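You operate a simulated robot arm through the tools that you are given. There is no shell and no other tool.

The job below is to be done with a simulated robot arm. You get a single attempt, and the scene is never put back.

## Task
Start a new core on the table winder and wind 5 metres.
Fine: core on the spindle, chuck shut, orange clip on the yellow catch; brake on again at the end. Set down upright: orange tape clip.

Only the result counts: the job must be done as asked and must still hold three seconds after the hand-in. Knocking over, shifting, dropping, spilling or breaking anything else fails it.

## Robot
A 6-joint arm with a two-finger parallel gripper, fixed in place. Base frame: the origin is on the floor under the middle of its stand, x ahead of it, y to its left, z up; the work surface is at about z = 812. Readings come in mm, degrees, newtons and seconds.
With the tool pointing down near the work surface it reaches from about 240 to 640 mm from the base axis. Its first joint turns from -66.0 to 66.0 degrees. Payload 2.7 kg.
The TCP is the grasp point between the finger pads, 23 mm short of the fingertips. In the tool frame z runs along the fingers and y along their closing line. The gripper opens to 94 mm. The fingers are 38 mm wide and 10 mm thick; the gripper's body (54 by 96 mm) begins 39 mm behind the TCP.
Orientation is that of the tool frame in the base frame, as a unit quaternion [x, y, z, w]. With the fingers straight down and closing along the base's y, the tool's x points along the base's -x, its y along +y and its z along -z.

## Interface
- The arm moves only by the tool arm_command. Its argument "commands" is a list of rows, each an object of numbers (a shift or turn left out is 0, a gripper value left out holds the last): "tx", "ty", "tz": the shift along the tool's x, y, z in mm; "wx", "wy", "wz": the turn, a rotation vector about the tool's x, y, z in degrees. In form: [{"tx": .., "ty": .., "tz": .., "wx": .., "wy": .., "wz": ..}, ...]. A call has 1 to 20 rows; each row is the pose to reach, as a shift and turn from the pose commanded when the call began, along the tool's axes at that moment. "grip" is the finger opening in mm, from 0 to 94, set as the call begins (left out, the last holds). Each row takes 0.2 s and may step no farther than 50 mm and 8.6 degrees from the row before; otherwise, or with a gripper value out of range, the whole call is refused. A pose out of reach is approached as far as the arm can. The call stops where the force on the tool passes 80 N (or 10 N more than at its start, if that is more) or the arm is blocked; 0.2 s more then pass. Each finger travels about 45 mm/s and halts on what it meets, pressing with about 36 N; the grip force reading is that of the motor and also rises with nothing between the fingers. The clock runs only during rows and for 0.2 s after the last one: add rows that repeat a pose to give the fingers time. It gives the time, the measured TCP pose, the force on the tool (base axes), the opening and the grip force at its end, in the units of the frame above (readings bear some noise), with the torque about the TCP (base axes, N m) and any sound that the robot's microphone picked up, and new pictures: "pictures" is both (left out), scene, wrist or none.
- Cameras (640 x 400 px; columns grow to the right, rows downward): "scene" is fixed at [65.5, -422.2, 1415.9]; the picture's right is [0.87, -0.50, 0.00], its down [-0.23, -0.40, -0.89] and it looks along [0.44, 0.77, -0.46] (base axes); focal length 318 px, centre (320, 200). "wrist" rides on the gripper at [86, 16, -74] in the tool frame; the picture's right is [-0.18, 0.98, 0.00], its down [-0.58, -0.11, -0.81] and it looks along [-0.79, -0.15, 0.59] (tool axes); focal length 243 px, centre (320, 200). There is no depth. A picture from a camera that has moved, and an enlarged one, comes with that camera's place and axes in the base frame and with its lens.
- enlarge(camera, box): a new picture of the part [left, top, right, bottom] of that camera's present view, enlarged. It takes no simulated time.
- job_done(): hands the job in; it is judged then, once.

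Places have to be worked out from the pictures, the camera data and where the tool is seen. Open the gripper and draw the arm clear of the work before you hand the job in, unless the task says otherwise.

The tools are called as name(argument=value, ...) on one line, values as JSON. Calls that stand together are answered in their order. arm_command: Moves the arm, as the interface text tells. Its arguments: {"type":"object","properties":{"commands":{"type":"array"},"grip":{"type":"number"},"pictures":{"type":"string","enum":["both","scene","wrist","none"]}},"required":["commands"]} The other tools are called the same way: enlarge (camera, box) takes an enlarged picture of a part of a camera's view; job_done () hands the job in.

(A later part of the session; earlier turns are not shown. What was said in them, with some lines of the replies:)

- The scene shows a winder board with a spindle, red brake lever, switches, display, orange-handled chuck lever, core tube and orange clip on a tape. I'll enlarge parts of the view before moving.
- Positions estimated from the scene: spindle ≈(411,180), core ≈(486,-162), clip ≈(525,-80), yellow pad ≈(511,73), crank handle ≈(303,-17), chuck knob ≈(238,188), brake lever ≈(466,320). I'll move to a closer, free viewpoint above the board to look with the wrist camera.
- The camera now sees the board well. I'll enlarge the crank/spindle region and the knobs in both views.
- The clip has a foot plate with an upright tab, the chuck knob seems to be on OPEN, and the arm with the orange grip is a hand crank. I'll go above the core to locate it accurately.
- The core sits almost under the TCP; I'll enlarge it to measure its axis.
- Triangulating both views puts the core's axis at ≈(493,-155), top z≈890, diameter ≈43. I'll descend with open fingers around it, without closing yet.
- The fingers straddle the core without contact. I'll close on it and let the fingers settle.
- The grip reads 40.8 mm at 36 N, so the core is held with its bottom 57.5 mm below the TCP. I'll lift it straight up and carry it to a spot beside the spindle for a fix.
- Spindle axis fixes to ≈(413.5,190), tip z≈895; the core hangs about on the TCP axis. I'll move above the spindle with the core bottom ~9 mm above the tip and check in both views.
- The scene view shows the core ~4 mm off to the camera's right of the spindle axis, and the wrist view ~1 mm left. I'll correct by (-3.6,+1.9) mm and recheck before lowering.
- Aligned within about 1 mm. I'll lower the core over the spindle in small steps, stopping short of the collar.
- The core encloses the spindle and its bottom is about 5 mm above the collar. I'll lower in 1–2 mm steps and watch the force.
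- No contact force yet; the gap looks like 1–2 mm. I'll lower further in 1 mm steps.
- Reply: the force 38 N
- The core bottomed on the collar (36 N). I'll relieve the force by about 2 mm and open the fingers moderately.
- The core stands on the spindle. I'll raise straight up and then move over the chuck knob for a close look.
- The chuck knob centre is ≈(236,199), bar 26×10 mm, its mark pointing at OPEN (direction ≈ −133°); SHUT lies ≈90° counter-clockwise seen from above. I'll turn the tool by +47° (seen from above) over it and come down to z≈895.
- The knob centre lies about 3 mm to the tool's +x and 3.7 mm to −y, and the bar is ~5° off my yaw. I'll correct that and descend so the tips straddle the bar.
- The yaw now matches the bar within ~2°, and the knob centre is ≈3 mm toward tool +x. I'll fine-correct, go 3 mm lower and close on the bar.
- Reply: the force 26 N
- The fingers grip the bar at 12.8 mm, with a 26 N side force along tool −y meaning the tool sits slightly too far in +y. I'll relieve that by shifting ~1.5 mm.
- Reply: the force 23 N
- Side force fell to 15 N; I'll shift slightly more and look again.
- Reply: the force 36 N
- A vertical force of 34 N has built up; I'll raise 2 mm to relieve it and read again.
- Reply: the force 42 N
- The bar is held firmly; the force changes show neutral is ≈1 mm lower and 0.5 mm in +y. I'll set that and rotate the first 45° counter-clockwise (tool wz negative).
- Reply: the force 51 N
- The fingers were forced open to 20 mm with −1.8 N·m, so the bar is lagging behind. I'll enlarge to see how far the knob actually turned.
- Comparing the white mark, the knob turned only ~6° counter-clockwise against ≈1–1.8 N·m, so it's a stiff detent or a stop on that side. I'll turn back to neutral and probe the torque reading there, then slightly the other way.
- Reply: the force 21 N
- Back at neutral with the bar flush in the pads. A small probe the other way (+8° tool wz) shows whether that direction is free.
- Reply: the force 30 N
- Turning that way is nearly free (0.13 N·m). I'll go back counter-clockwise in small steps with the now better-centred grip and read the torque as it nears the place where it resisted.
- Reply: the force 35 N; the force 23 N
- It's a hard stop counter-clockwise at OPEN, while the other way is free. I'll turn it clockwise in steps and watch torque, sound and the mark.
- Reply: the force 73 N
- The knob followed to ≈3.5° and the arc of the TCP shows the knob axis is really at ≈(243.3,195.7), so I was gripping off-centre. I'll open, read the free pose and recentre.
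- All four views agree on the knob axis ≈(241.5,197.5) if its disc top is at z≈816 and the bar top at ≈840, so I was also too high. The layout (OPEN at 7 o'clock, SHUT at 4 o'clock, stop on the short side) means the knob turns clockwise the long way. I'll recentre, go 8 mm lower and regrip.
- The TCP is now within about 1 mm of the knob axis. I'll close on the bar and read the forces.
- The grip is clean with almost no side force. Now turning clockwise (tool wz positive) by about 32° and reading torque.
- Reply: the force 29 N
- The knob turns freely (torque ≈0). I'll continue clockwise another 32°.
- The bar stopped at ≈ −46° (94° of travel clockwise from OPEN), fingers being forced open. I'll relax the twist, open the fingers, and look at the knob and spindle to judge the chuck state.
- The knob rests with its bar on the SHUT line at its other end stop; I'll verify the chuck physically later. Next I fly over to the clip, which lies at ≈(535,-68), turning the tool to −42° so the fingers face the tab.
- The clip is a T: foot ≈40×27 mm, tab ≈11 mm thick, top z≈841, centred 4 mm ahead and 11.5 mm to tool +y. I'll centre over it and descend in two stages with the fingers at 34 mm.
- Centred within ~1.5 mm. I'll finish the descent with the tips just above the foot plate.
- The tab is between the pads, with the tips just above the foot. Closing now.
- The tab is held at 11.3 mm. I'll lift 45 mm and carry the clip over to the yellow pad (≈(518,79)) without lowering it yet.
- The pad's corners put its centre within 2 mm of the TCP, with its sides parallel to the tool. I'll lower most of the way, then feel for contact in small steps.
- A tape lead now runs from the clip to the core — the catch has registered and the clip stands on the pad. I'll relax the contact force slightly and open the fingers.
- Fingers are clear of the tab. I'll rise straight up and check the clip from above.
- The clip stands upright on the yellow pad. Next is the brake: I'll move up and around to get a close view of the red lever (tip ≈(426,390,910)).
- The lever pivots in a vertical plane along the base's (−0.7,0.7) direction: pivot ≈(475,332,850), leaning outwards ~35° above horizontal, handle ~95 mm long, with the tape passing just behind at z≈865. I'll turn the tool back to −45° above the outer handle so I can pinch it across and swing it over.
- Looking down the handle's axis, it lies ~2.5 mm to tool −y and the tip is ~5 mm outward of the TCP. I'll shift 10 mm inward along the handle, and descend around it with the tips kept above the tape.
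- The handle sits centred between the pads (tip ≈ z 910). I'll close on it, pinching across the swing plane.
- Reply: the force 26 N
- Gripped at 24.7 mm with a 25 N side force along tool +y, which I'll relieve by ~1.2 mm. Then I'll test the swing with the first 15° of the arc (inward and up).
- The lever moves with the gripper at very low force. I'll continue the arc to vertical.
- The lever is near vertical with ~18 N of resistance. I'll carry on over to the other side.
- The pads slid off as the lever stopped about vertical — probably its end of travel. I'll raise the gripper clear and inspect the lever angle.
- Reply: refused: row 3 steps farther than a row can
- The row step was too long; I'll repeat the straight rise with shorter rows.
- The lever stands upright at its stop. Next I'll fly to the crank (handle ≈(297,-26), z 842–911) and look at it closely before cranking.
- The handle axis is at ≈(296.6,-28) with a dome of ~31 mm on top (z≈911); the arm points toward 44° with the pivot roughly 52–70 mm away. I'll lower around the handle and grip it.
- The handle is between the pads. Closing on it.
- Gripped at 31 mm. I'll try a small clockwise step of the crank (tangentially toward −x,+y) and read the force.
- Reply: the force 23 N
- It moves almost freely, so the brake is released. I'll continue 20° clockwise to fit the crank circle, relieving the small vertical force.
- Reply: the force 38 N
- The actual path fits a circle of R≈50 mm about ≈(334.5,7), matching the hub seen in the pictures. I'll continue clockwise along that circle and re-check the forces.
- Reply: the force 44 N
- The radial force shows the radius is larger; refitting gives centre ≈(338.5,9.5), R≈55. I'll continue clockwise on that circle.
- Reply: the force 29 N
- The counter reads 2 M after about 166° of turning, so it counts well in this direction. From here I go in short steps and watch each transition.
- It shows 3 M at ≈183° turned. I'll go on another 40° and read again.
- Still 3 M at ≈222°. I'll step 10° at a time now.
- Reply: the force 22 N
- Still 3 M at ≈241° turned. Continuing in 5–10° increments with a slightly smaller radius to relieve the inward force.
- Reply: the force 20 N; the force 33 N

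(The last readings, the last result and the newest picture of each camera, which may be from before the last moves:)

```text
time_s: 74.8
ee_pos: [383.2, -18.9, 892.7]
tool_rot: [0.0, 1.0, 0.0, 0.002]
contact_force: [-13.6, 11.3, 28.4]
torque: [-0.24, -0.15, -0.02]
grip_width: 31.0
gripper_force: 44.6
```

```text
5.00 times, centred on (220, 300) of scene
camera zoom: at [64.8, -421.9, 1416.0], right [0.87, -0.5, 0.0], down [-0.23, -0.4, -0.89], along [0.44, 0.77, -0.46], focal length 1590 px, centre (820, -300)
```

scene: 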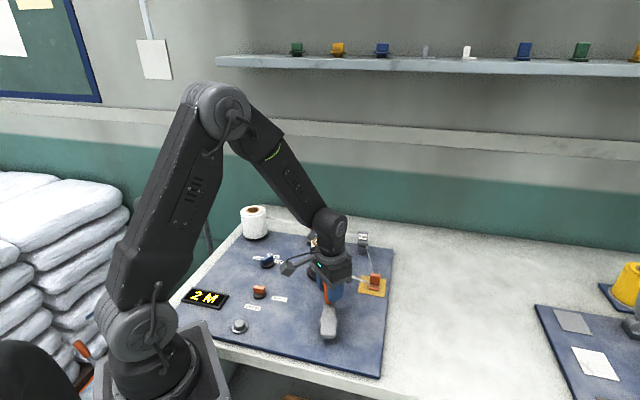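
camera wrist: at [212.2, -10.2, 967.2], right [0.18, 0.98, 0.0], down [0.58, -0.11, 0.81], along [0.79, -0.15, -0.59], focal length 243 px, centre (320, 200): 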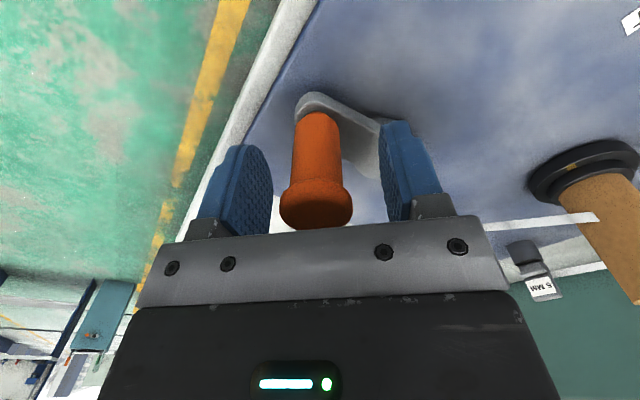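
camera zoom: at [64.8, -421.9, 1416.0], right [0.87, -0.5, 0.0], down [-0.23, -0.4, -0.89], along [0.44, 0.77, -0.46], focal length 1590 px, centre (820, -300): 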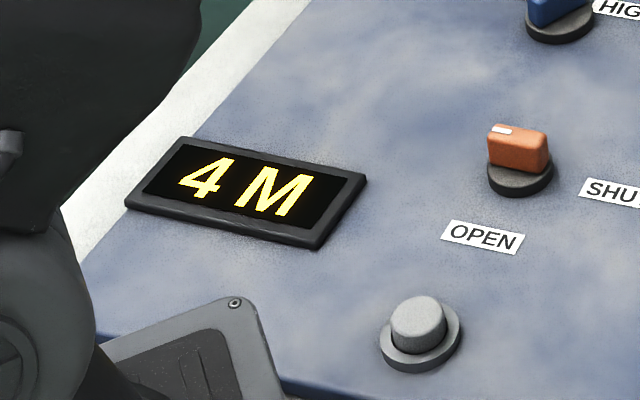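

4 M appeared between ≈241° and 250° turned. I'll continue to ≈285° and then creep toward the change to 5.

arm_command(commands=[{"tx": 5.8, "ty": -7.4, "tz": -0.5}, {"tx": 12.8, "ty": -13.8, "tz": -0.5}, {"tx": 20.8, "ty": -18.8, "tz": -0.5}], pictures="none")

enlarge(camera="scene", box=[160, 260, 280, 340])

```text
time_s: 75.6
ee_pos: [362.3, -39.0, 893.1]
tool_rot: [0.0, 1.0, 0.001, 0.001]
contact_force: [-3.5, 11.5, 9.0]
torque: [-0.17, -1.2, -0.03]
grip_width: 30.7
gripper_force: 45.3
```

```text
5.00 times, centred on (220, 300) of scene
camera zoom: at [65.2, -421.9, 1416.0], right [0.87, -0.5, 0.0], down [-0.23, -0.4, -0.89], along [0.44, 0.77, -0.46], focal length 1590 px, centre (820, -300)
```

zoom: 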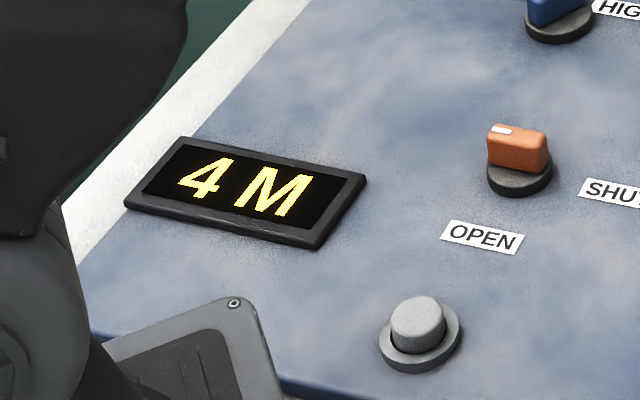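

Still 4 M at ≈286°. Now 5° per step, reading the display each time.

arm_command(commands=[{"tx": 2.2, "ty": -1.0}, {"tx": 4.4, "ty": -1.9}], pictures="none")

enlarge(camera="scene", box=[160, 260, 280, 340])

arm_command(commands=[{"tx": 2.2, "ty": -0.8}, {"tx": 4.4, "ty": -1.6}], pictures="none")

enlarge(camera="scene", box=[160, 260, 280, 340])

```text
time_s: 76.2
ee_pos: [357.3, -41.3, 893.8]
tool_rot: [0.0, 1.0, 0.0, -0.001]
contact_force: [-2.7, 11.1, -5.2]
torque: [-0.2, -0.82, -0.03]
grip_width: 30.8
gripper_force: 45.2
```

```text
5.00 times, centred on (220, 300) of scene
camera zoom: at [65.4, -421.9, 1416.0], right [0.87, -0.5, 0.0], down [-0.23, -0.4, -0.89], along [0.44, 0.77, -0.46], focal length 1590 px, centre (820, -300)
```

zoom: 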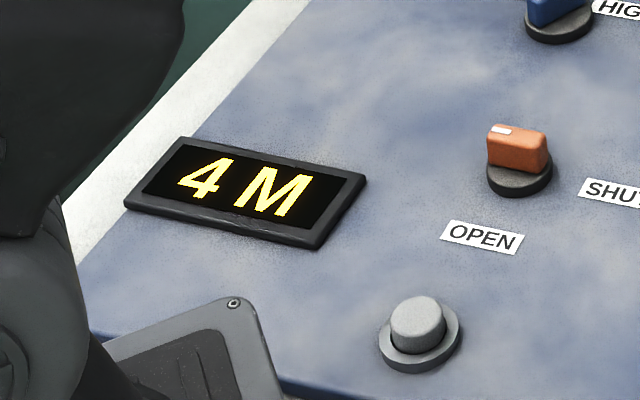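

```text
time_s: 76.8
ee_pos: [353.3, -42.3, 893.1]
tool_rot: [0.0, 1.0, 0.001, 0.0]
contact_force: [-1.2, 5.9, 0.7]
torque: [-0.13, 0.87, -0.01]
grip_width: 30.8
gripper_force: 45.2
```

```text
5.00 times, centred on (220, 300) of scene
camera zoom: at [65.5, -422.0, 1415.9], right [0.87, -0.5, 0.0], down [-0.23, -0.4, -0.89], along [0.44, 0.77, -0.46], focal length 1590 px, centre (820, -300)
```

zoom: 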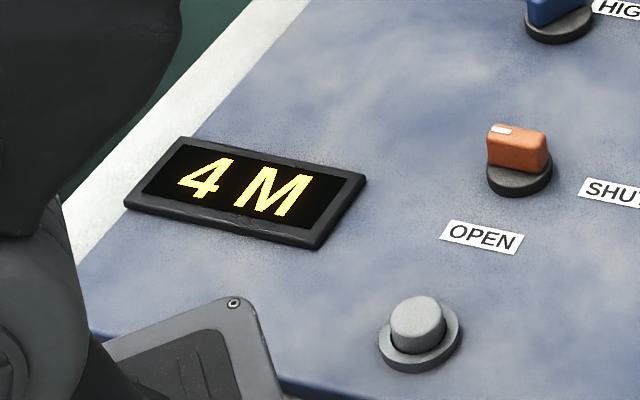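

Still 4 M at ≈297°. Two more 5° steps.

arm_command(commands=[{"tx": 2.3, "ty": -0.7}, {"tx": 4.6, "ty": -1.2}], pictures="none")

enlarge(camera="scene", box=[160, 260, 280, 340])

arm_command(commands=[{"tx": 2.3, "ty": -0.4}, {"tx": 4.7, "ty": -0.8}], pictures="none")

enlarge(camera="scene", box=[160, 260, 280, 340])

```text
time_s: 77.4
ee_pos: [348.8, -44.1, 893.1]
tool_rot: [0.0, 1.0, -0.001, 0.001]
contact_force: [3.1, -0.8, -3.3]
torque: [-0.26, 0.44, -0.03]
grip_width: 31.0
gripper_force: 44.8
```

```text
5.00 times, centred on (220, 300) of scene
camera zoom: at [65.6, -422.2, 1415.9], right [0.87, -0.5, 0.0], down [-0.23, -0.4, -0.89], along [0.44, 0.77, -0.46], focal length 1590 px, centre (820, -300)
```

zoom: 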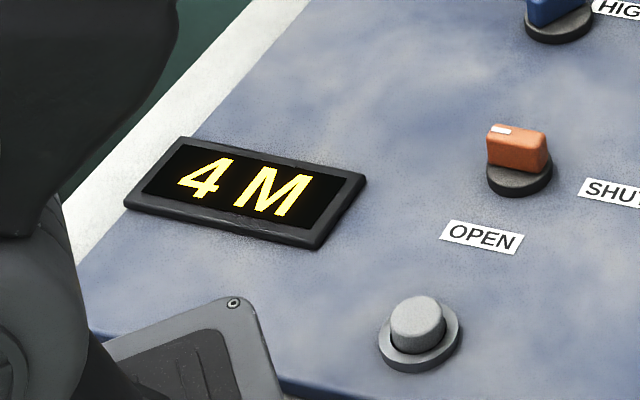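

```text
time_s: 78.0
ee_pos: [343.5, -44.4, 893.4]
tool_rot: [0.0, 1.0, 0.0, 0.0]
contact_force: [3.7, -9.3, -15.3]
torque: [-0.01, -0.72, 0.03]
grip_width: 30.7
gripper_force: 45.1
```

```text
5.00 times, centred on (220, 300) of scene
camera zoom: at [65.7, -422.4, 1415.8], right [0.87, -0.5, 0.0], down [-0.23, -0.4, -0.89], along [0.44, 0.77, -0.46], focal length 1590 px, centre (820, -300)
```

zoom: 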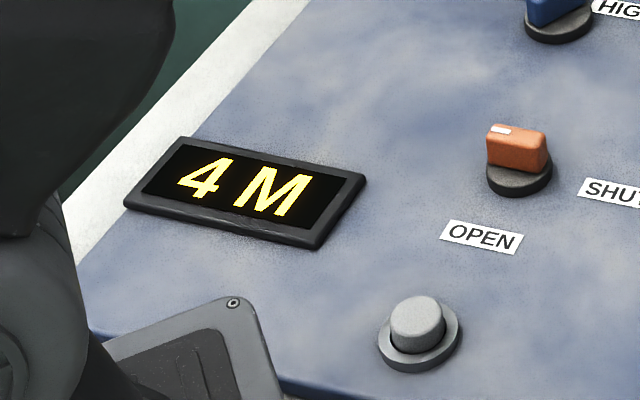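

Still 4 M at ≈307°. Continuing the same way.

arm_command(commands=[{"tx": 2.3, "ty": -0.2}, {"tx": 4.7, "ty": -0.3}], pictures="none")

enlarge(camera="scene", box=[160, 260, 280, 340])

arm_command(commands=[{"tx": 2.3, "ty": 0.1}, {"tx": 4.7, "ty": 0.3}], pictures="none")

enlarge(camera="scene", box=[160, 260, 280, 340])

```text
time_s: 78.6
ee_pos: [339.5, -44.1, 893.3]
tool_rot: [0.001, 1.0, 0.0, -0.001]
contact_force: [1.7, -17.4, -26.3]
torque: [0.2, -0.71, 0.02]
grip_width: 30.7
gripper_force: 44.4
```

```text
5.00 times, centred on (220, 300) of scene
camera zoom: at [65.8, -422.7, 1415.7], right [0.87, -0.5, 0.0], down [-0.23, -0.4, -0.89], along [0.44, 0.77, -0.46], focal length 1590 px, centre (820, -300)
```

zoom: 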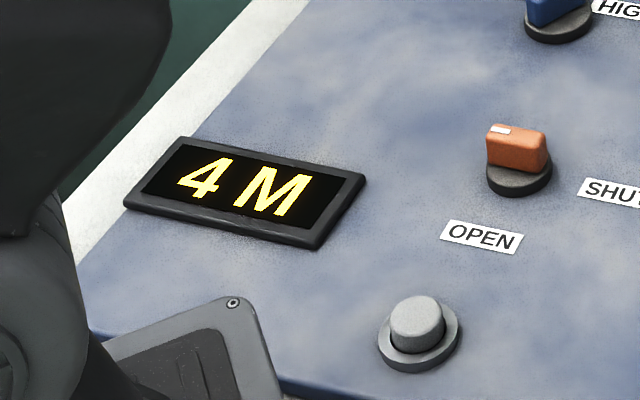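

```text
time_s: 79.2
ee_pos: [334.1, -44.8, 893.8]
tool_rot: [0.001, 1.0, 0.0, -0.001]
contact_force: [0.6, -29.7, -22.0]
torque: [0.18, 0.1, 0.09]
grip_width: 30.7
gripper_force: 45.6
```

```text
5.00 times, centred on (220, 300) of scene
camera zoom: at [65.7, -423.0, 1415.6], right [0.87, -0.5, 0.0], down [-0.23, -0.4, -0.89], along [0.44, 0.77, -0.46], focal length 1590 px, centre (820, -300)
```

zoom: 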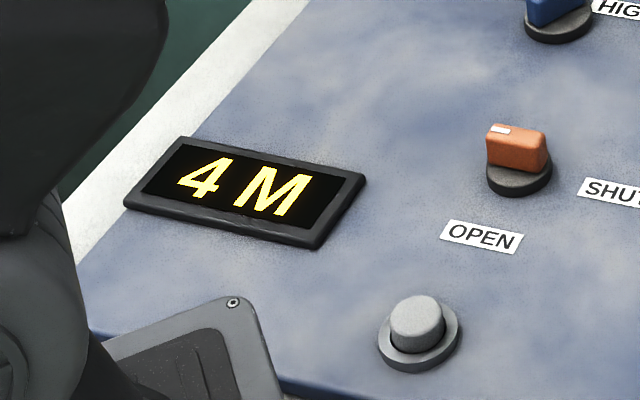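

No change up to ≈317°; together with the earlier changes this fits 72° per metre with rounding (5 m = one full turn). I'll go on to ≈331° to confirm the 5 appears.

arm_command(commands=[{"tx": 3, "ty": -1, "tz": 0.5}, {"tx": 6.7, "ty": -0.8, "tz": 0.5}], pictures="none")

enlarge(camera="scene", box=[160, 260, 280, 340])

arm_command(commands=[{"tx": 3.8, "ty": 0.9}, {"tx": 7.5, "ty": 1.9}], pictures="none")

enlarge(camera="scene", box=[160, 260, 280, 340])

```text
time_s: 79.8
ee_pos: [329.6, -43.9, 894.0]
tool_rot: [0.0, 1.0, 0.001, 0.001]
contact_force: [-1.1, -15.7, -8.6]
torque: [-0.09, 0.96, 0.04]
grip_width: 30.8
gripper_force: 44.7
```

```text
5.00 times, centred on (220, 300) of scene
camera zoom: at [65.6, -422.5, 1415.8], right [0.87, -0.5, 0.0], down [-0.23, -0.4, -0.89], along [0.44, 0.77, -0.46], focal length 1590 px, centre (820, -300)
```

zoom: 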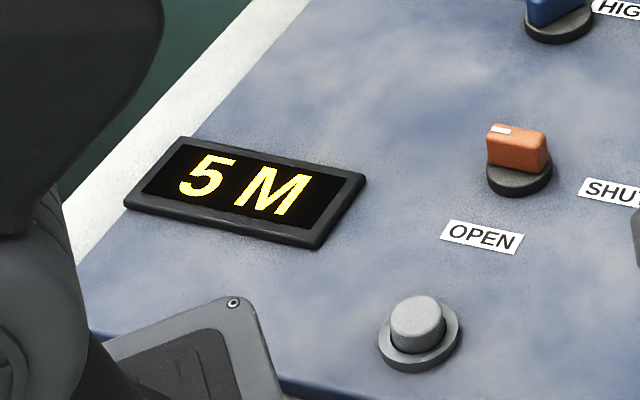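

```text
time_s: 80.4
ee_pos: [324.1, -41.8, 894.2]
tool_rot: [0.0, 1.0, -0.001, 0.003]
contact_force: [1.5, -2.9, 10.5]
torque: [-0.17, 0.75, 0.01]
grip_width: 30.9
gripper_force: 44.9
```

```text
5.00 times, centred on (220, 300) of scene
camera zoom: at [65.4, -422.2, 1415.9], right [0.87, -0.5, 0.0], down [-0.23, -0.4, -0.89], along [0.44, 0.77, -0.46], focal length 1590 px, centre (820, -300)
```

zoom: 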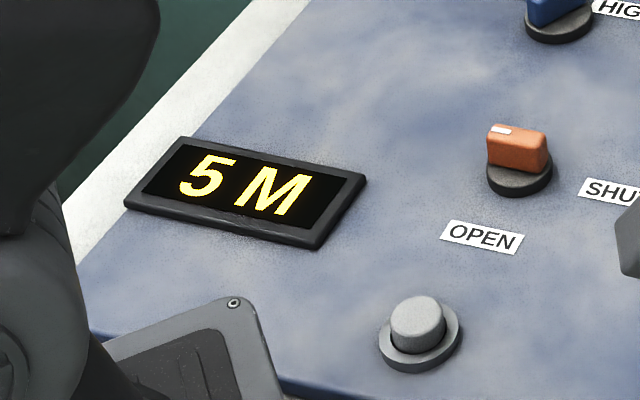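

5 M appeared at ≈320°, consistent with rounding at 4.5 m. I'll continue ≈34° further so the true length is about 5.0 m, i.e. the middle of the "5" range.

arm_command(commands=[{"tx": 5.1, "ty": 2.4}, {"tx": 11, "ty": 5.5}, {"tx": 16.5, "ty": 9.3}, {"tx": 20.9, "ty": 13.1}, {"tx": 20.9, "ty": 13.1}], pictures="both")

enlarge(camera="scene", box=[160, 260, 280, 340])

enlarge(camera="scene", box=[280, 270, 380, 370])

```text
time_s: 81.6
ee_pos: [299.7, -29.4, 893.8]
tool_rot: [0.0, 1.0, 0.0, 0.0]
contact_force: [2.1, -1.3, 27.2]
torque: [-0.06, -0.12, 0.01]
grip_width: 30.8
gripper_force: 45.5
camera wrist: at [214.0, -12.4, 966.9], right [0.18, 0.98, 0.0], down [0.58, -0.11, 0.81], along [0.79, -0.15, -0.59], focal length 243 px, centre (320, 200)
```

scene: 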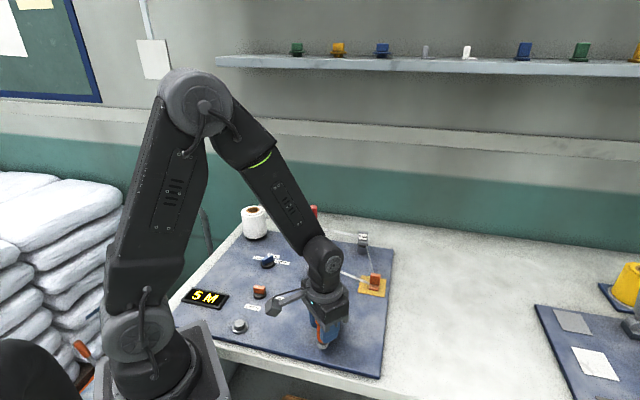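
wrist: 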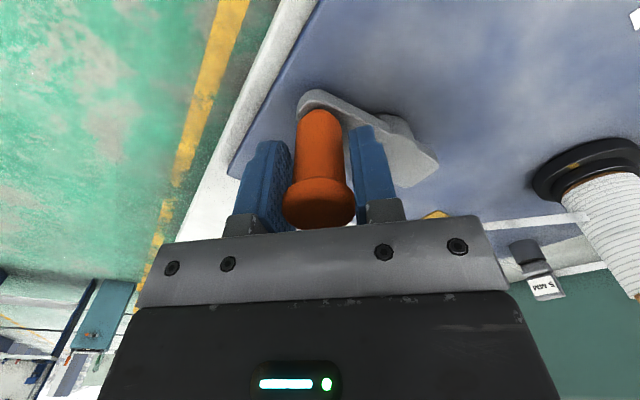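

```text
5.00 times, centred on (220, 300) of scene
camera zoom: at [65.2, -422.1, 1415.9], right [0.87, -0.5, 0.0], down [-0.23, -0.4, -0.89], along [0.44, 0.77, -0.46], focal length 1590 px, centre (820, -300)
```

zoom: 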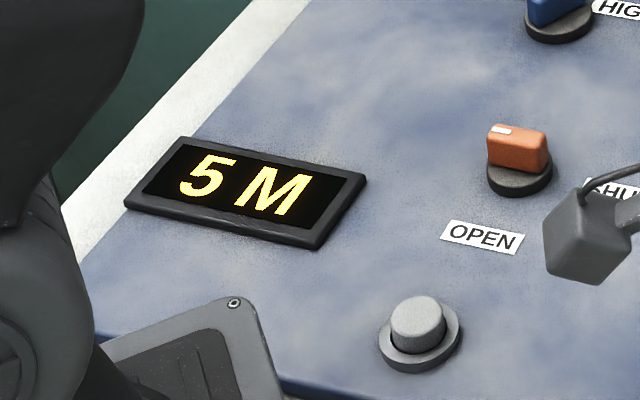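

```text
4.00 times, centred on (330, 320) of scene
camera zoom: at [65.2, -422.1, 1415.9], right [0.87, -0.5, 0.0], down [-0.23, -0.4, -0.89], along [0.44, 0.77, -0.46], focal length 1272 px, centre (280, -280)
```

zoom: 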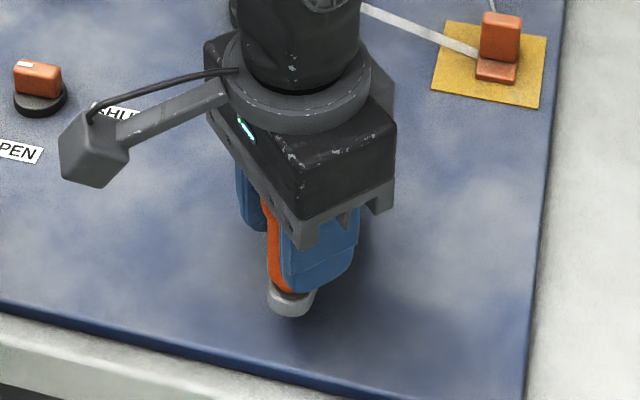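

The counter reads 5 M, the core carries white tape, and the crank is back near its start. I'll relieve the vertical force, open the fingers gently, and rise straight up.

arm_command(commands=[{"tz": -0.6}, {"tz": -0.6}], pictures="none")

arm_command(commands=[{}, {}, {}], grip=64, pictures="none")

arm_command(commands=[{"tz": -15}, {"tz": -40}, {"tz": -75}, {"tz": -110}, {"tz": -145}], pictures="both")

enlarge(camera="scene", box=[160, 260, 280, 340])

enlarge(camera="scene", box=[290, 200, 410, 300])

```text
time_s: 82.2
ee_pos: [300.8, -29.3, 893.4]
tool_rot: [0.0, 1.0, 0.0, 0.001]
contact_force: [10.0, 7.7, 0.9]
torque: [-0.13, -0.29, 0.01]
grip_width: 30.5
gripper_force: 45.4
```

```text
time_s: 83.0
ee_pos: [299.4, -29.9, 893.6]
tool_rot: [0.001, 1.0, -0.001, 0.001]
contact_force: [-0.1, -0.3, -0.8]
torque: [0.01, -0.02, 0.03]
grip_width: 64.0
gripper_force: 0.2
```

```text
time_s: 84.2
ee_pos: [300.4, -28.0, 1038.5]
tool_rot: [0.0, 1.0, 0.001, 0.001]
contact_force: [-0.7, -0.7, -0.1]
torque: [-0.03, -0.02, 0.01]
grip_width: 63.9
gripper_force: 0.0
camera wrist: at [214.4, -10.8, 1112.6], right [0.18, 0.98, 0.0], down [0.58, -0.11, 0.81], along [0.79, -0.15, -0.59], focal length 243 px, centre (320, 200)
```

scene: 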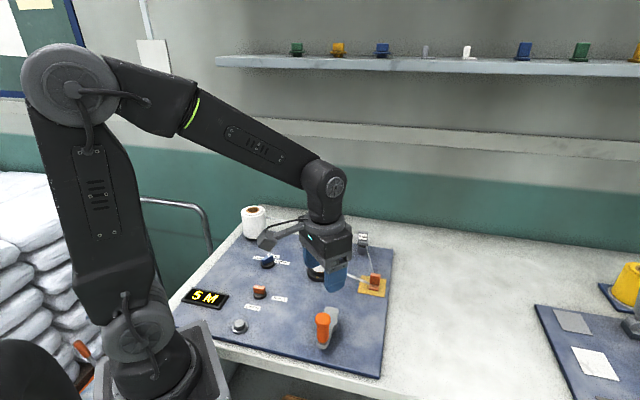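
wrist: 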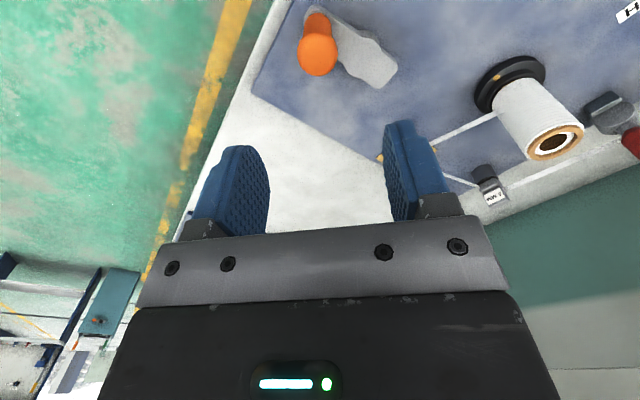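

```text
5.00 times, centred on (220, 300) of scene
camera zoom: at [65.4, -422.2, 1415.9], right [0.87, -0.5, 0.0], down [-0.23, -0.4, -0.89], along [0.44, 0.77, -0.46], focal length 1590 px, centre (820, -300)
```

zoom: 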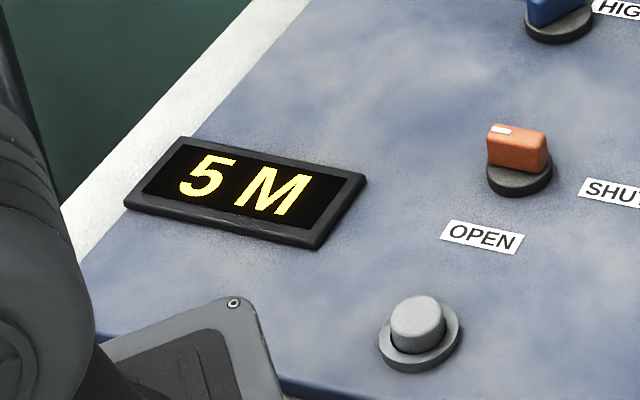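

```text
4.00 times, centred on (350, 250) of scene
camera zoom: at [65.4, -422.2, 1415.9], right [0.87, -0.5, 0.0], down [-0.23, -0.4, -0.89], along [0.44, 0.77, -0.46], focal length 1272 px, centre (200, 0)
```

zoom: 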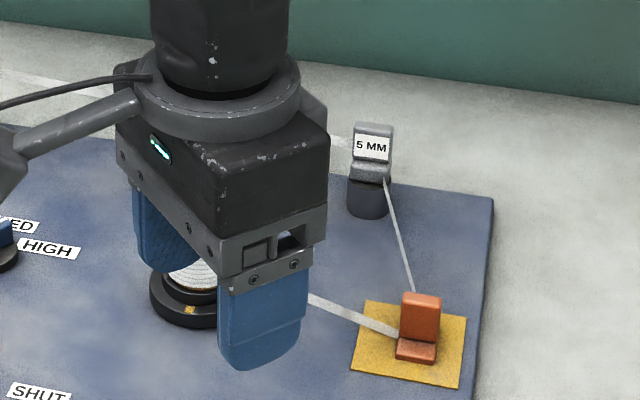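

The counter holds at 5 M with tape wound on the core. Now I'll fly back above the upright brake lever with the tool at −45° to swing it back on.

arm_command(commands=[{"tx": -14, "ty": 30, "tz": -10, "wz": 4}, {"tx": -29, "ty": 63, "tz": -15, "wz": 8}, {"tx": -45, "ty": 96, "tz": -15, "wz": 12}, {"tx": -61, "ty": 129, "tz": -15, "wz": 16}, {"tx": -77, "ty": 163, "tz": -15, "wz": 20}, {"tx": -93, "ty": 197, "tz": -15, "wz": 25}, {"tx": -109, "ty": 231, "tz": -15, "wz": 30}, {"tx": -125, "ty": 265, "tz": -15, "wz": 35}, {"tx": -140, "ty": 298, "tz": -15, "wz": 40}, {"tx": -155, "ty": 330, "tz": -15, "wz": 45.3}, {"tx": -170, "ty": 362, "tz": -15, "wz": 45.3}, {"tx": -170, "ty": 362, "tz": -15, "wz": 45.3}], grip=64)

enlarge(camera="wrist", box=[200, 0, 440, 150])

enlarge(camera="scene", box=[270, 180, 350, 280])

```text
time_s: 86.8
ee_pos: [469.3, 332.9, 1053.8]
tool_rot: [0.387, 0.922, 0.001, 0.001]
contact_force: [0.8, -0.3, -0.7]
torque: [0.02, 0.0, -0.01]
grip_width: 64.1
gripper_force: 0.1
camera wrist: at [421.2, 405.5, 1127.9], right [0.83, 0.56, 0.0], down [0.33, -0.49, 0.81], along [0.45, -0.67, -0.59], focal length 243 px, centre (320, 200)
```

scene: 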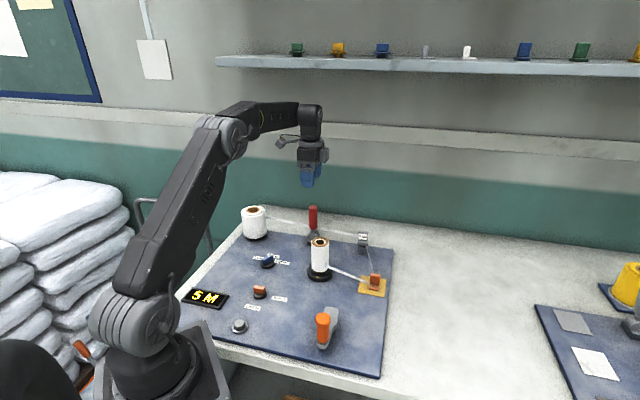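
wrist: 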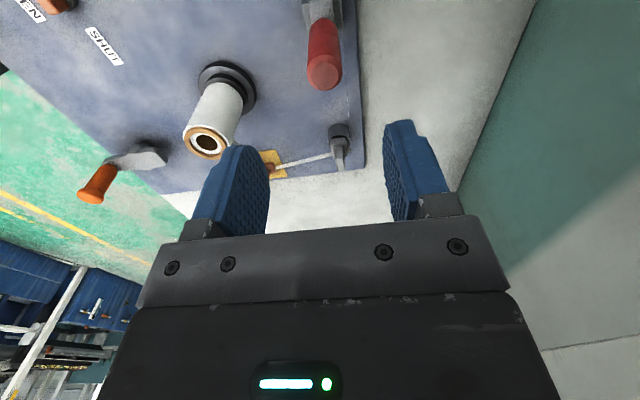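

```text
2.67 times, centred on (320, 75) of wrist
camera zoom: at [421.2, 405.5, 1127.9], right [0.83, 0.56, 0.0], down [0.33, -0.49, 0.81], along [0.45, -0.67, -0.59], focal length 647 px, centre (320, 533)
```

zoom: 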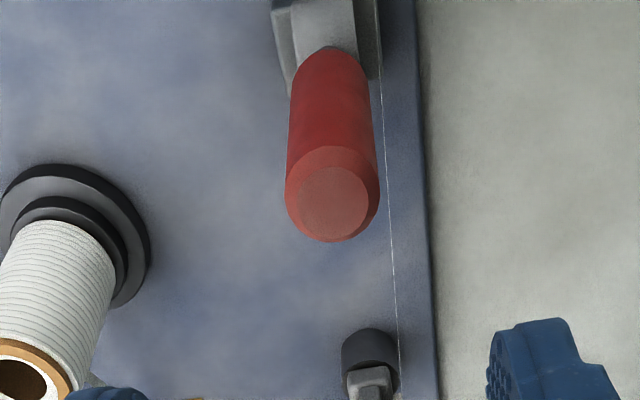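

```text
4.00 times, centred on (310, 230) of scene
camera zoom: at [65.5, -422.2, 1415.9], right [0.87, -0.5, 0.0], down [-0.23, -0.4, -0.89], along [0.44, 0.77, -0.46], focal length 1272 px, centre (360, 80)
```

zoom: 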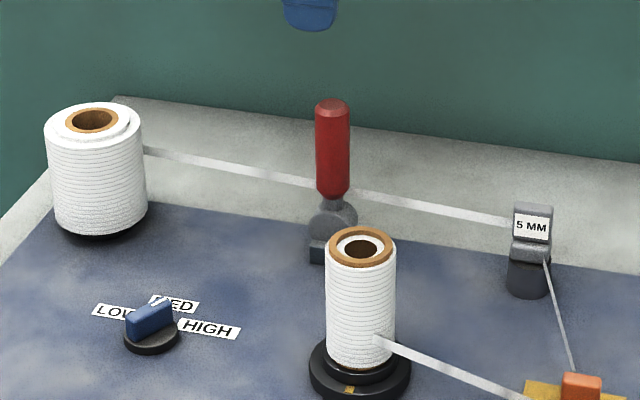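

The lever's end is ~6.5 mm ahead and 2.5 mm to tool +y. I'll centre on it, descend to z≈922 and close.

arm_command(commands=[{"tx": -6.5, "ty": 2.5, "tz": 30}, {"tx": -6.5, "ty": 2.5, "tz": 65}, {"tx": -6.5, "ty": 2.5, "tz": 95}, {"tx": -6.5, "ty": 2.5, "tz": 118}, {"tx": -6.5, "ty": 2.5, "tz": 131}, {"tx": -6.5, "ty": 2.5, "tz": 131}], pictures="both")

enlarge(camera="scene", box=[270, 180, 350, 260])

```text
time_s: 88.2
ee_pos: [475.8, 329.8, 923.8]
tool_rot: [0.386, 0.923, -0.001, 0.0]
contact_force: [-0.1, 0.5, 0.6]
torque: [0.03, -0.01, 0.0]
grip_width: 63.9
gripper_force: 0.2
camera wrist: at [427.2, 402.6, 997.1], right [0.83, 0.56, 0.0], down [0.33, -0.49, 0.81], along [0.45, -0.67, -0.59], focal length 243 px, centre (320, 200)
```

scene: 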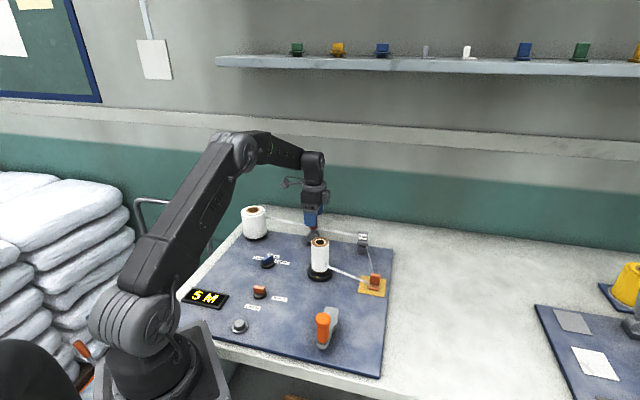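
wrist: 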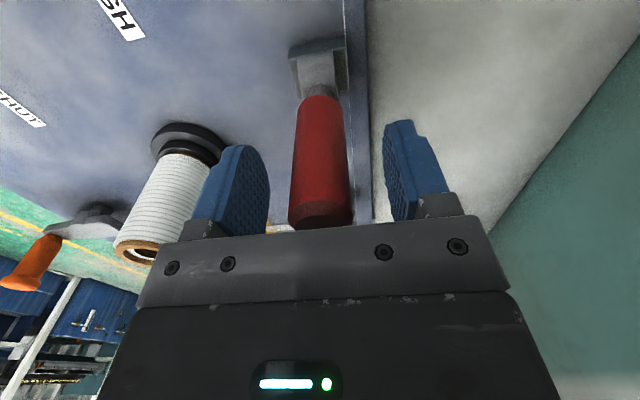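

```text
5.00 times, centred on (310, 220) of scene
camera zoom: at [65.5, -422.2, 1415.9], right [0.87, -0.5, 0.0], down [-0.23, -0.4, -0.89], along [0.44, 0.77, -0.46], focal length 1590 px, centre (370, 100)
```

zoom: 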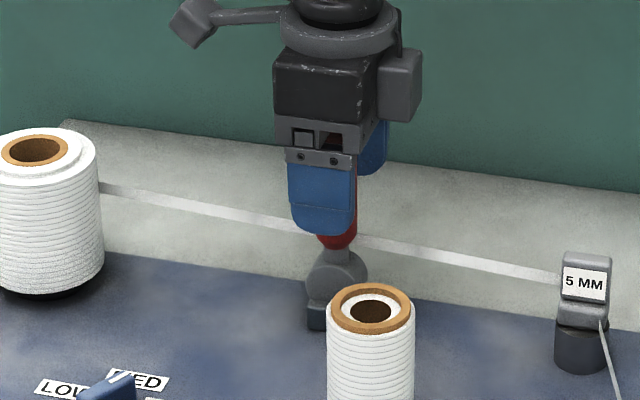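

The handle is centred between the pads. Closing on it.

arm_command(commands=[{"ty": 0.7}, {"ty": 0.7}, {"ty": 0.7}, {"ty": 0.7}], grip=18, pictures="none")

```text
time_s: 89.2
ee_pos: [476.1, 331.3, 923.9]
tool_rot: [0.384, 0.923, 0.0, 0.0]
contact_force: [4.5, 3.3, -0.5]
torque: [-0.59, 0.66, 0.77]
grip_width: 25.0
gripper_force: 44.8
```

Clean grip at 25 mm. I'll swing the lever back along the arc, first 32°.

arm_command(commands=[{"tx": 5.2, "tz": 0.2}, {"tx": 10.3, "tz": 0.7}, {"tx": 20.4, "tz": 2.9}, {"tx": 30.1, "tz": 6.4}, {"tx": 39.2, "tz": 11.2}], pictures="none")

enlarge(camera="scene", box=[260, 180, 340, 260])

```text
time_s: 90.4
ee_pos: [449.3, 356.8, 910.8]
tool_rot: [0.385, 0.923, -0.001, 0.001]
contact_force: [-2.7, -17.3, 17.6]
torque: [-0.4, -1.46, 0.89]
grip_width: 24.8
gripper_force: 45.0
```

```text
5.00 times, centred on (300, 220) of scene
camera zoom: at [65.1, -422.8, 1415.7], right [0.87, -0.5, 0.0], down [-0.23, -0.4, -0.89], along [0.44, 0.77, -0.46], focal length 1590 px, centre (420, 100)
```

zoom: 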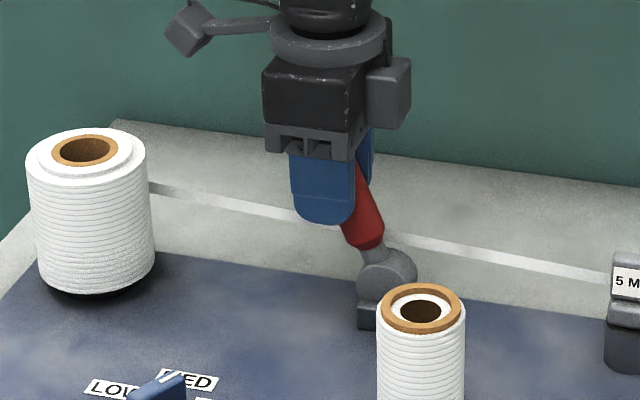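

The lever follows with low forces. Continuing to its original lean.

arm_command(commands=[{"tx": 4.3, "tz": 3}, {"tx": 8.4, "tz": 6.1}, {"tx": 13.1, "tz": 10.5}, {"tx": 16.6, "tz": 14.3}], pictures="none")

enlarge(camera="scene", box=[260, 180, 340, 260])

```text
time_s: 91.4
ee_pos: [437.3, 369.8, 897.8]
tool_rot: [0.384, 0.923, 0.0, 0.002]
contact_force: [-8.1, -17.2, 22.3]
torque: [-0.34, -1.69, 1.07]
grip_width: 25.1
gripper_force: 45.1
```

```text
5.00 times, centred on (300, 220) of scene
camera zoom: at [64.9, -422.9, 1415.7], right [0.87, -0.5, 0.0], down [-0.23, -0.4, -0.89], along [0.44, 0.77, -0.46], focal length 1590 px, centre (420, 100)
```

zoom: 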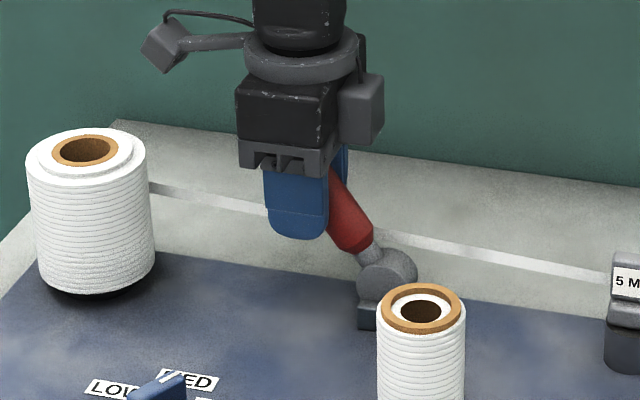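

Almost back at the original lean. A small further step will show whether the end stop is reached.

arm_command(commands=[{"tx": 1.8, "tz": 2}, {"tx": 3.5, "tz": 4}], pictures="none")

enlarge(camera="scene", box=[260, 180, 340, 260])

```text
time_s: 92.0
ee_pos: [431.9, 375.2, 892.2]
tool_rot: [0.385, 0.923, 0.001, -0.003]
contact_force: [-22.6, 1.1, 16.1]
torque: [-0.04, -0.53, 0.24]
grip_width: 26.3
gripper_force: 9.2
```

```text
5.00 times, centred on (300, 220) of scene
camera zoom: at [64.7, -422.3, 1415.9], right [0.87, -0.5, 0.0], down [-0.23, -0.4, -0.89], along [0.44, 0.77, -0.46], focal length 1590 px, centre (420, 100)
```

zoom: 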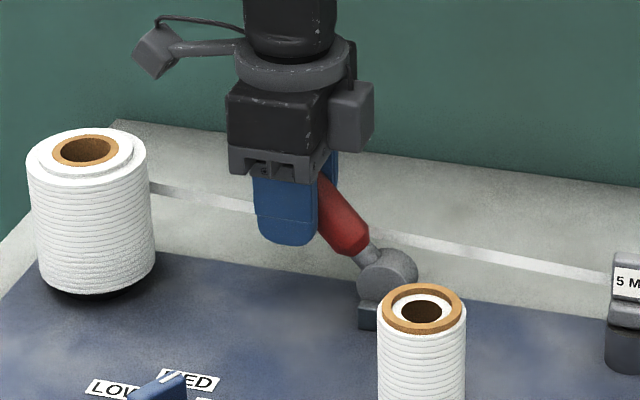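

The lever gave way into place (grip force dropped). I'll open just enough to free the handle, rise straight up and compare its lean with the original picture.

arm_command(commands=[{}, {}, {"tz": -10}, {"tz": -30}, {"tz": -65}, {"tz": -100}], grip=33, pictures="both")

enlarge(camera="scene", box=[260, 180, 340, 260])

enlarge(camera="wrist", box=[200, 0, 440, 150])

```text
time_s: 93.4
ee_pos: [435.1, 372.8, 994.2]
tool_rot: [0.385, 0.923, 0.001, 0.0]
contact_force: [0.0, 0.4, -0.4]
torque: [-0.02, 0.02, 0.03]
grip_width: 32.8
gripper_force: 0.0
camera wrist: at [386.2, 445.6, 1067.6], right [0.83, 0.56, 0.0], down [0.33, -0.49, 0.81], along [0.45, -0.67, -0.59], focal length 243 px, centre (320, 200)
```

scene: 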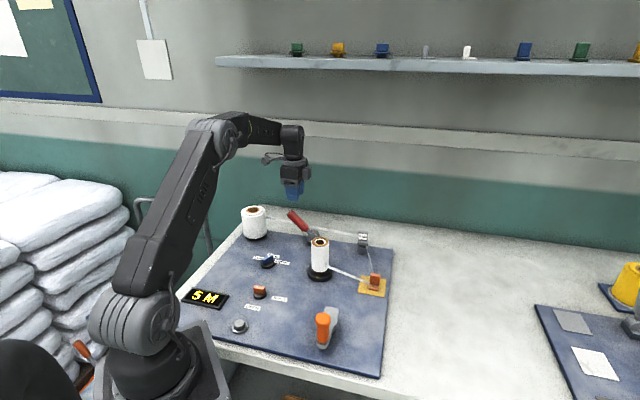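
wrist: 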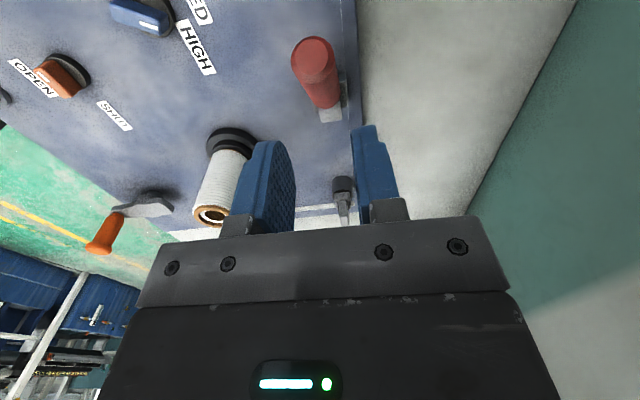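

```text
5.00 times, centred on (300, 220) of scene
camera zoom: at [65.4, -422.2, 1415.9], right [0.87, -0.5, 0.0], down [-0.23, -0.4, -0.89], along [0.44, 0.77, -0.46], focal length 1590 px, centre (420, 100)
```

zoom: 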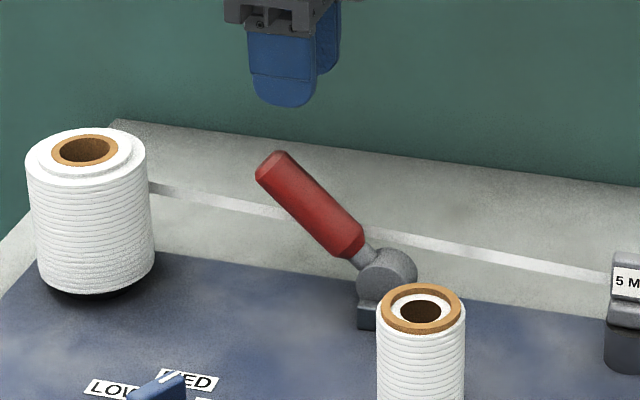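

```text
2.67 times, centred on (320, 75) of wrist
camera zoom: at [386.2, 445.6, 1067.6], right [0.83, 0.56, 0.0], down [0.33, -0.49, 0.81], along [0.45, -0.67, -0.59], focal length 647 px, centre (320, 533)
```

zoom: 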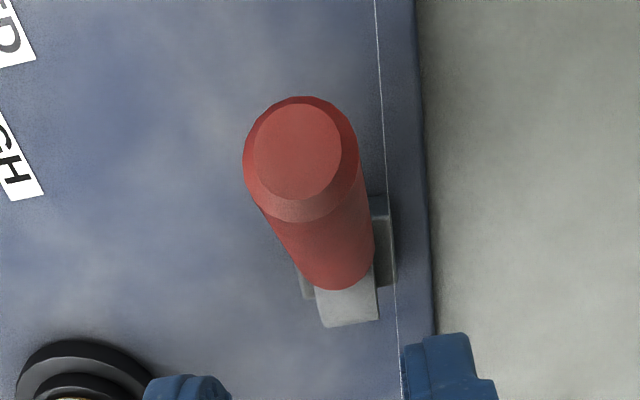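

The lever's lean matches the original picture exactly. I'll check the display, the wound core, the clip and the chuck knob in detail.

enlarge(camera="scene", box=[295, 230, 345, 290])

enlarge(camera="scene", box=[170, 250, 300, 345])

enlarge(camera="scene", box=[340, 225, 410, 305])

enlarge(camera="wrist", box=[160, 100, 280, 250])

```text
6.67 times, centred on (320, 260) of scene
camera zoom: at [65.4, -422.2, 1415.9], right [0.87, -0.5, 0.0], down [-0.23, -0.4, -0.89], along [0.44, 0.77, -0.46], focal length 2119 px, centre (320, -200)
```

zoom: 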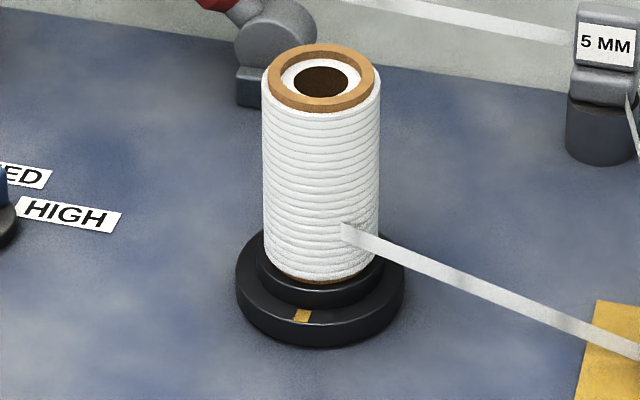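

```text
4.21 times, centred on (235, 298) of scene
camera zoom: at [65.4, -422.2, 1415.9], right [0.87, -0.5, 0.0], down [-0.23, -0.4, -0.89], along [0.44, 0.77, -0.46], focal length 1338 px, centre (678, -210)
```

zoom: 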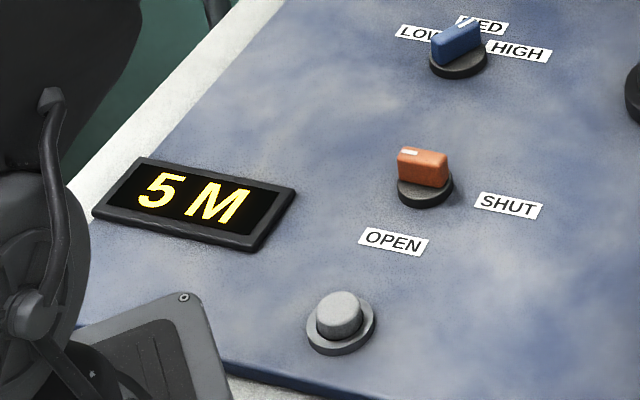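

```text
5.00 times, centred on (375, 265) of scene
camera zoom: at [65.4, -422.2, 1415.9], right [0.87, -0.5, 0.0], down [-0.23, -0.4, -0.89], along [0.44, 0.77, -0.46], focal length 1590 px, centre (45, -125)
```

zoom: 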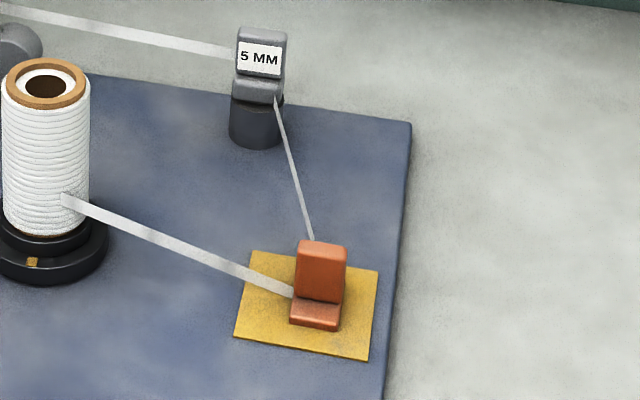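

```text
2.67 times, centred on (220, 175) of wrist
camera zoom: at [386.2, 445.6, 1067.6], right [0.83, 0.56, 0.0], down [0.33, -0.49, 0.81], along [0.45, -0.67, -0.59], focal length 647 px, centre (587, 267)
```

zoom: 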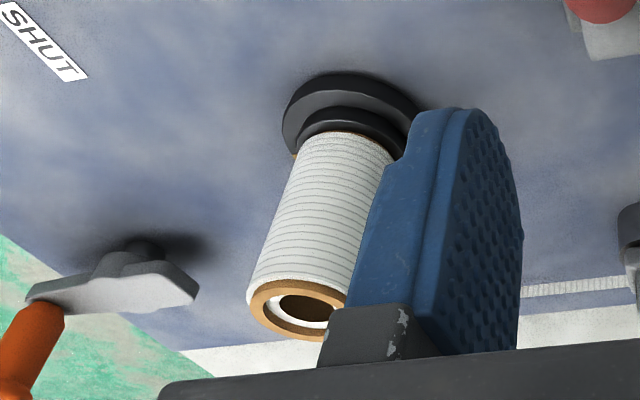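

Everything reads correctly: 5 M, tape wound on the core, clip upright on the pad, knob at SHUT, lever leaning as at the start. I'll open the gripper fully, draw the arm up and clear, and take a last look.

arm_command(commands=[{"tz": -45}, {"tz": -90}, {"tz": -135}, {"tz": -180}, {"tx": 10, "ty": -40, "tz": -200}, {"tx": 10, "ty": -80, "tz": -215}, {"tx": 10, "ty": -120, "tz": -225}, {"tx": 10, "ty": -155, "tz": -235}, {"tx": 10, "ty": -155, "tz": -235}, {"tx": 10, "ty": -155, "tz": -235}, {"tx": 10, "ty": -155, "tz": -235}, {"tx": 10, "ty": -155, "tz": -235}], grip=94)

enlarge(camera="scene", box=[170, 190, 410, 350])

enlarge(camera="scene", box=[170, 260, 290, 340])

enlarge(camera="scene", box=[260, 180, 340, 260])

```text
time_s: 96.0
ee_pos: [318.7, 269.4, 1227.6]
tool_rot: [0.386, 0.923, 0.0, 0.0]
contact_force: [-0.8, 1.1, -0.1]
torque: [0.01, -0.01, 0.03]
grip_width: 94.0
gripper_force: 0.1
camera wrist: at [270.4, 342.5, 1301.2], right [0.83, 0.56, 0.0], down [0.33, -0.49, 0.81], along [0.45, -0.67, -0.59], focal length 243 px, centre (320, 200)
```

scene: 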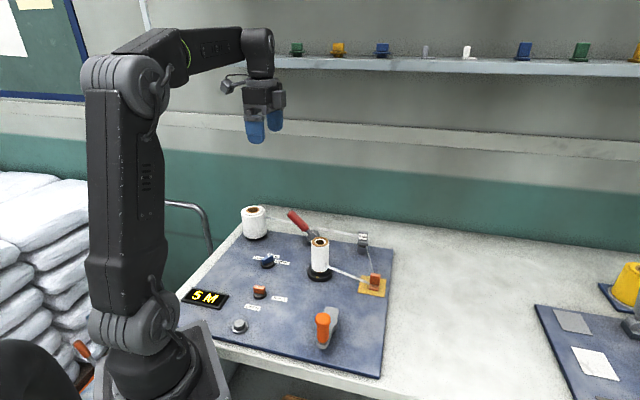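
wrist: 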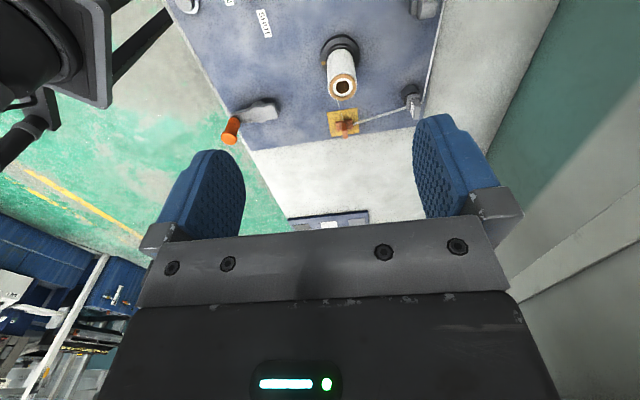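

```text
2.50 times, centred on (290, 270) of scene
camera zoom: at [65.5, -422.2, 1415.9], right [0.87, -0.5, 0.0], down [-0.23, -0.4, -0.89], along [0.44, 0.77, -0.46], focal length 795 px, centre (395, 25)
```

zoom: 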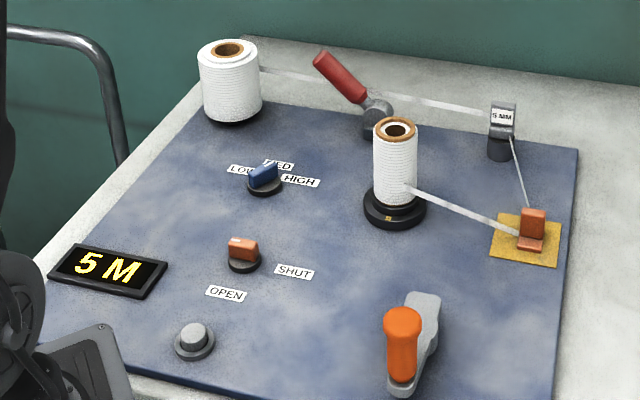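

```text
5.00 times, centred on (230, 300) of scene
camera zoom: at [65.5, -422.2, 1415.9], right [0.87, -0.5, 0.0], down [-0.23, -0.4, -0.89], along [0.44, 0.77, -0.46], focal length 1590 px, centre (770, -300)
```

zoom: 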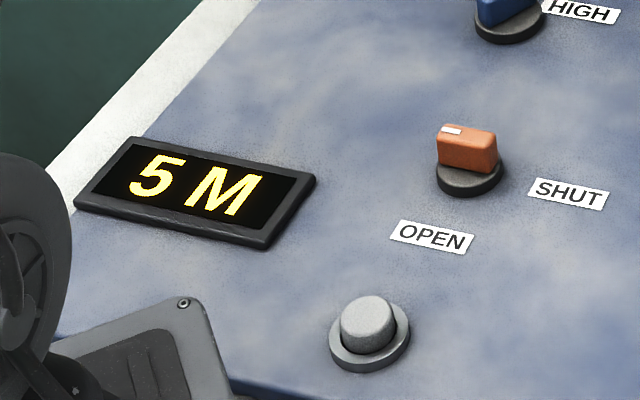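

```text
5.00 times, centred on (300, 220) of scene
camera zoom: at [65.5, -422.2, 1415.9], right [0.87, -0.5, 0.0], down [-0.23, -0.4, -0.89], along [0.44, 0.77, -0.46], focal length 1590 px, centre (420, 100)
```

zoom: 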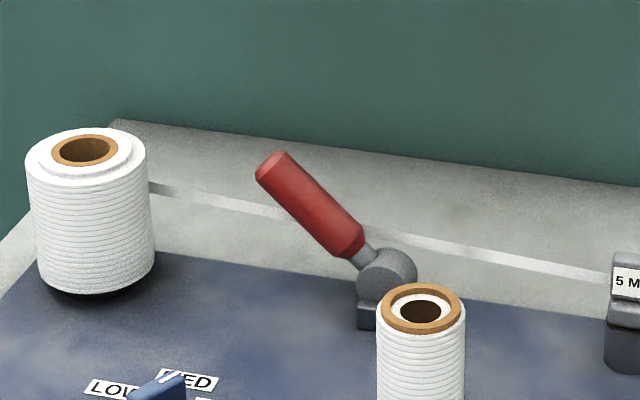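

The final view confirms it all: core wound on the spindle, chuck knob at its SHUT stop, orange clip upright on the yellow catch, counter at 5 M, and the brake lever back on. The arm is clear with the gripper open, so I hand in.

job_done()

```text
The job is handed in.
```

I've handed the job in. The new core is on the spindle with 5 metres wound on it, and the counter reads 5 M.

- **Chuck:** the knob is at its far end stop, which I take to be SHUT. The bar lies along the SHUT line, but its white mark points away from the label. The knob only turned clockwise from OPEN, and the core wound normally afterwards. I didn't pull on the core to confirm it is clamped.
- **Clip:** the orange clip stands upright on the yellow pad, the only place on the board that fitted "yellow catch". A tape lead ran to the core as soon as I set it down.
- **Winding:** I turned the crank about one full turn, and the counter passed 2, 3, 4 and 5 M. From where the numbers changed, it rounds at the half metre. I stopped near the middle of the 5, so the true length should be close to 5.0 m.
- **Brake:** the lever is back at the lean it had at the start. The crank turned freely while the lever was upright, so I take the lean as brake on. I didn't test the crank with the brake on.

In the pictures nothing else was moved or knocked over. The gripper is open and the arm is clear of the work.
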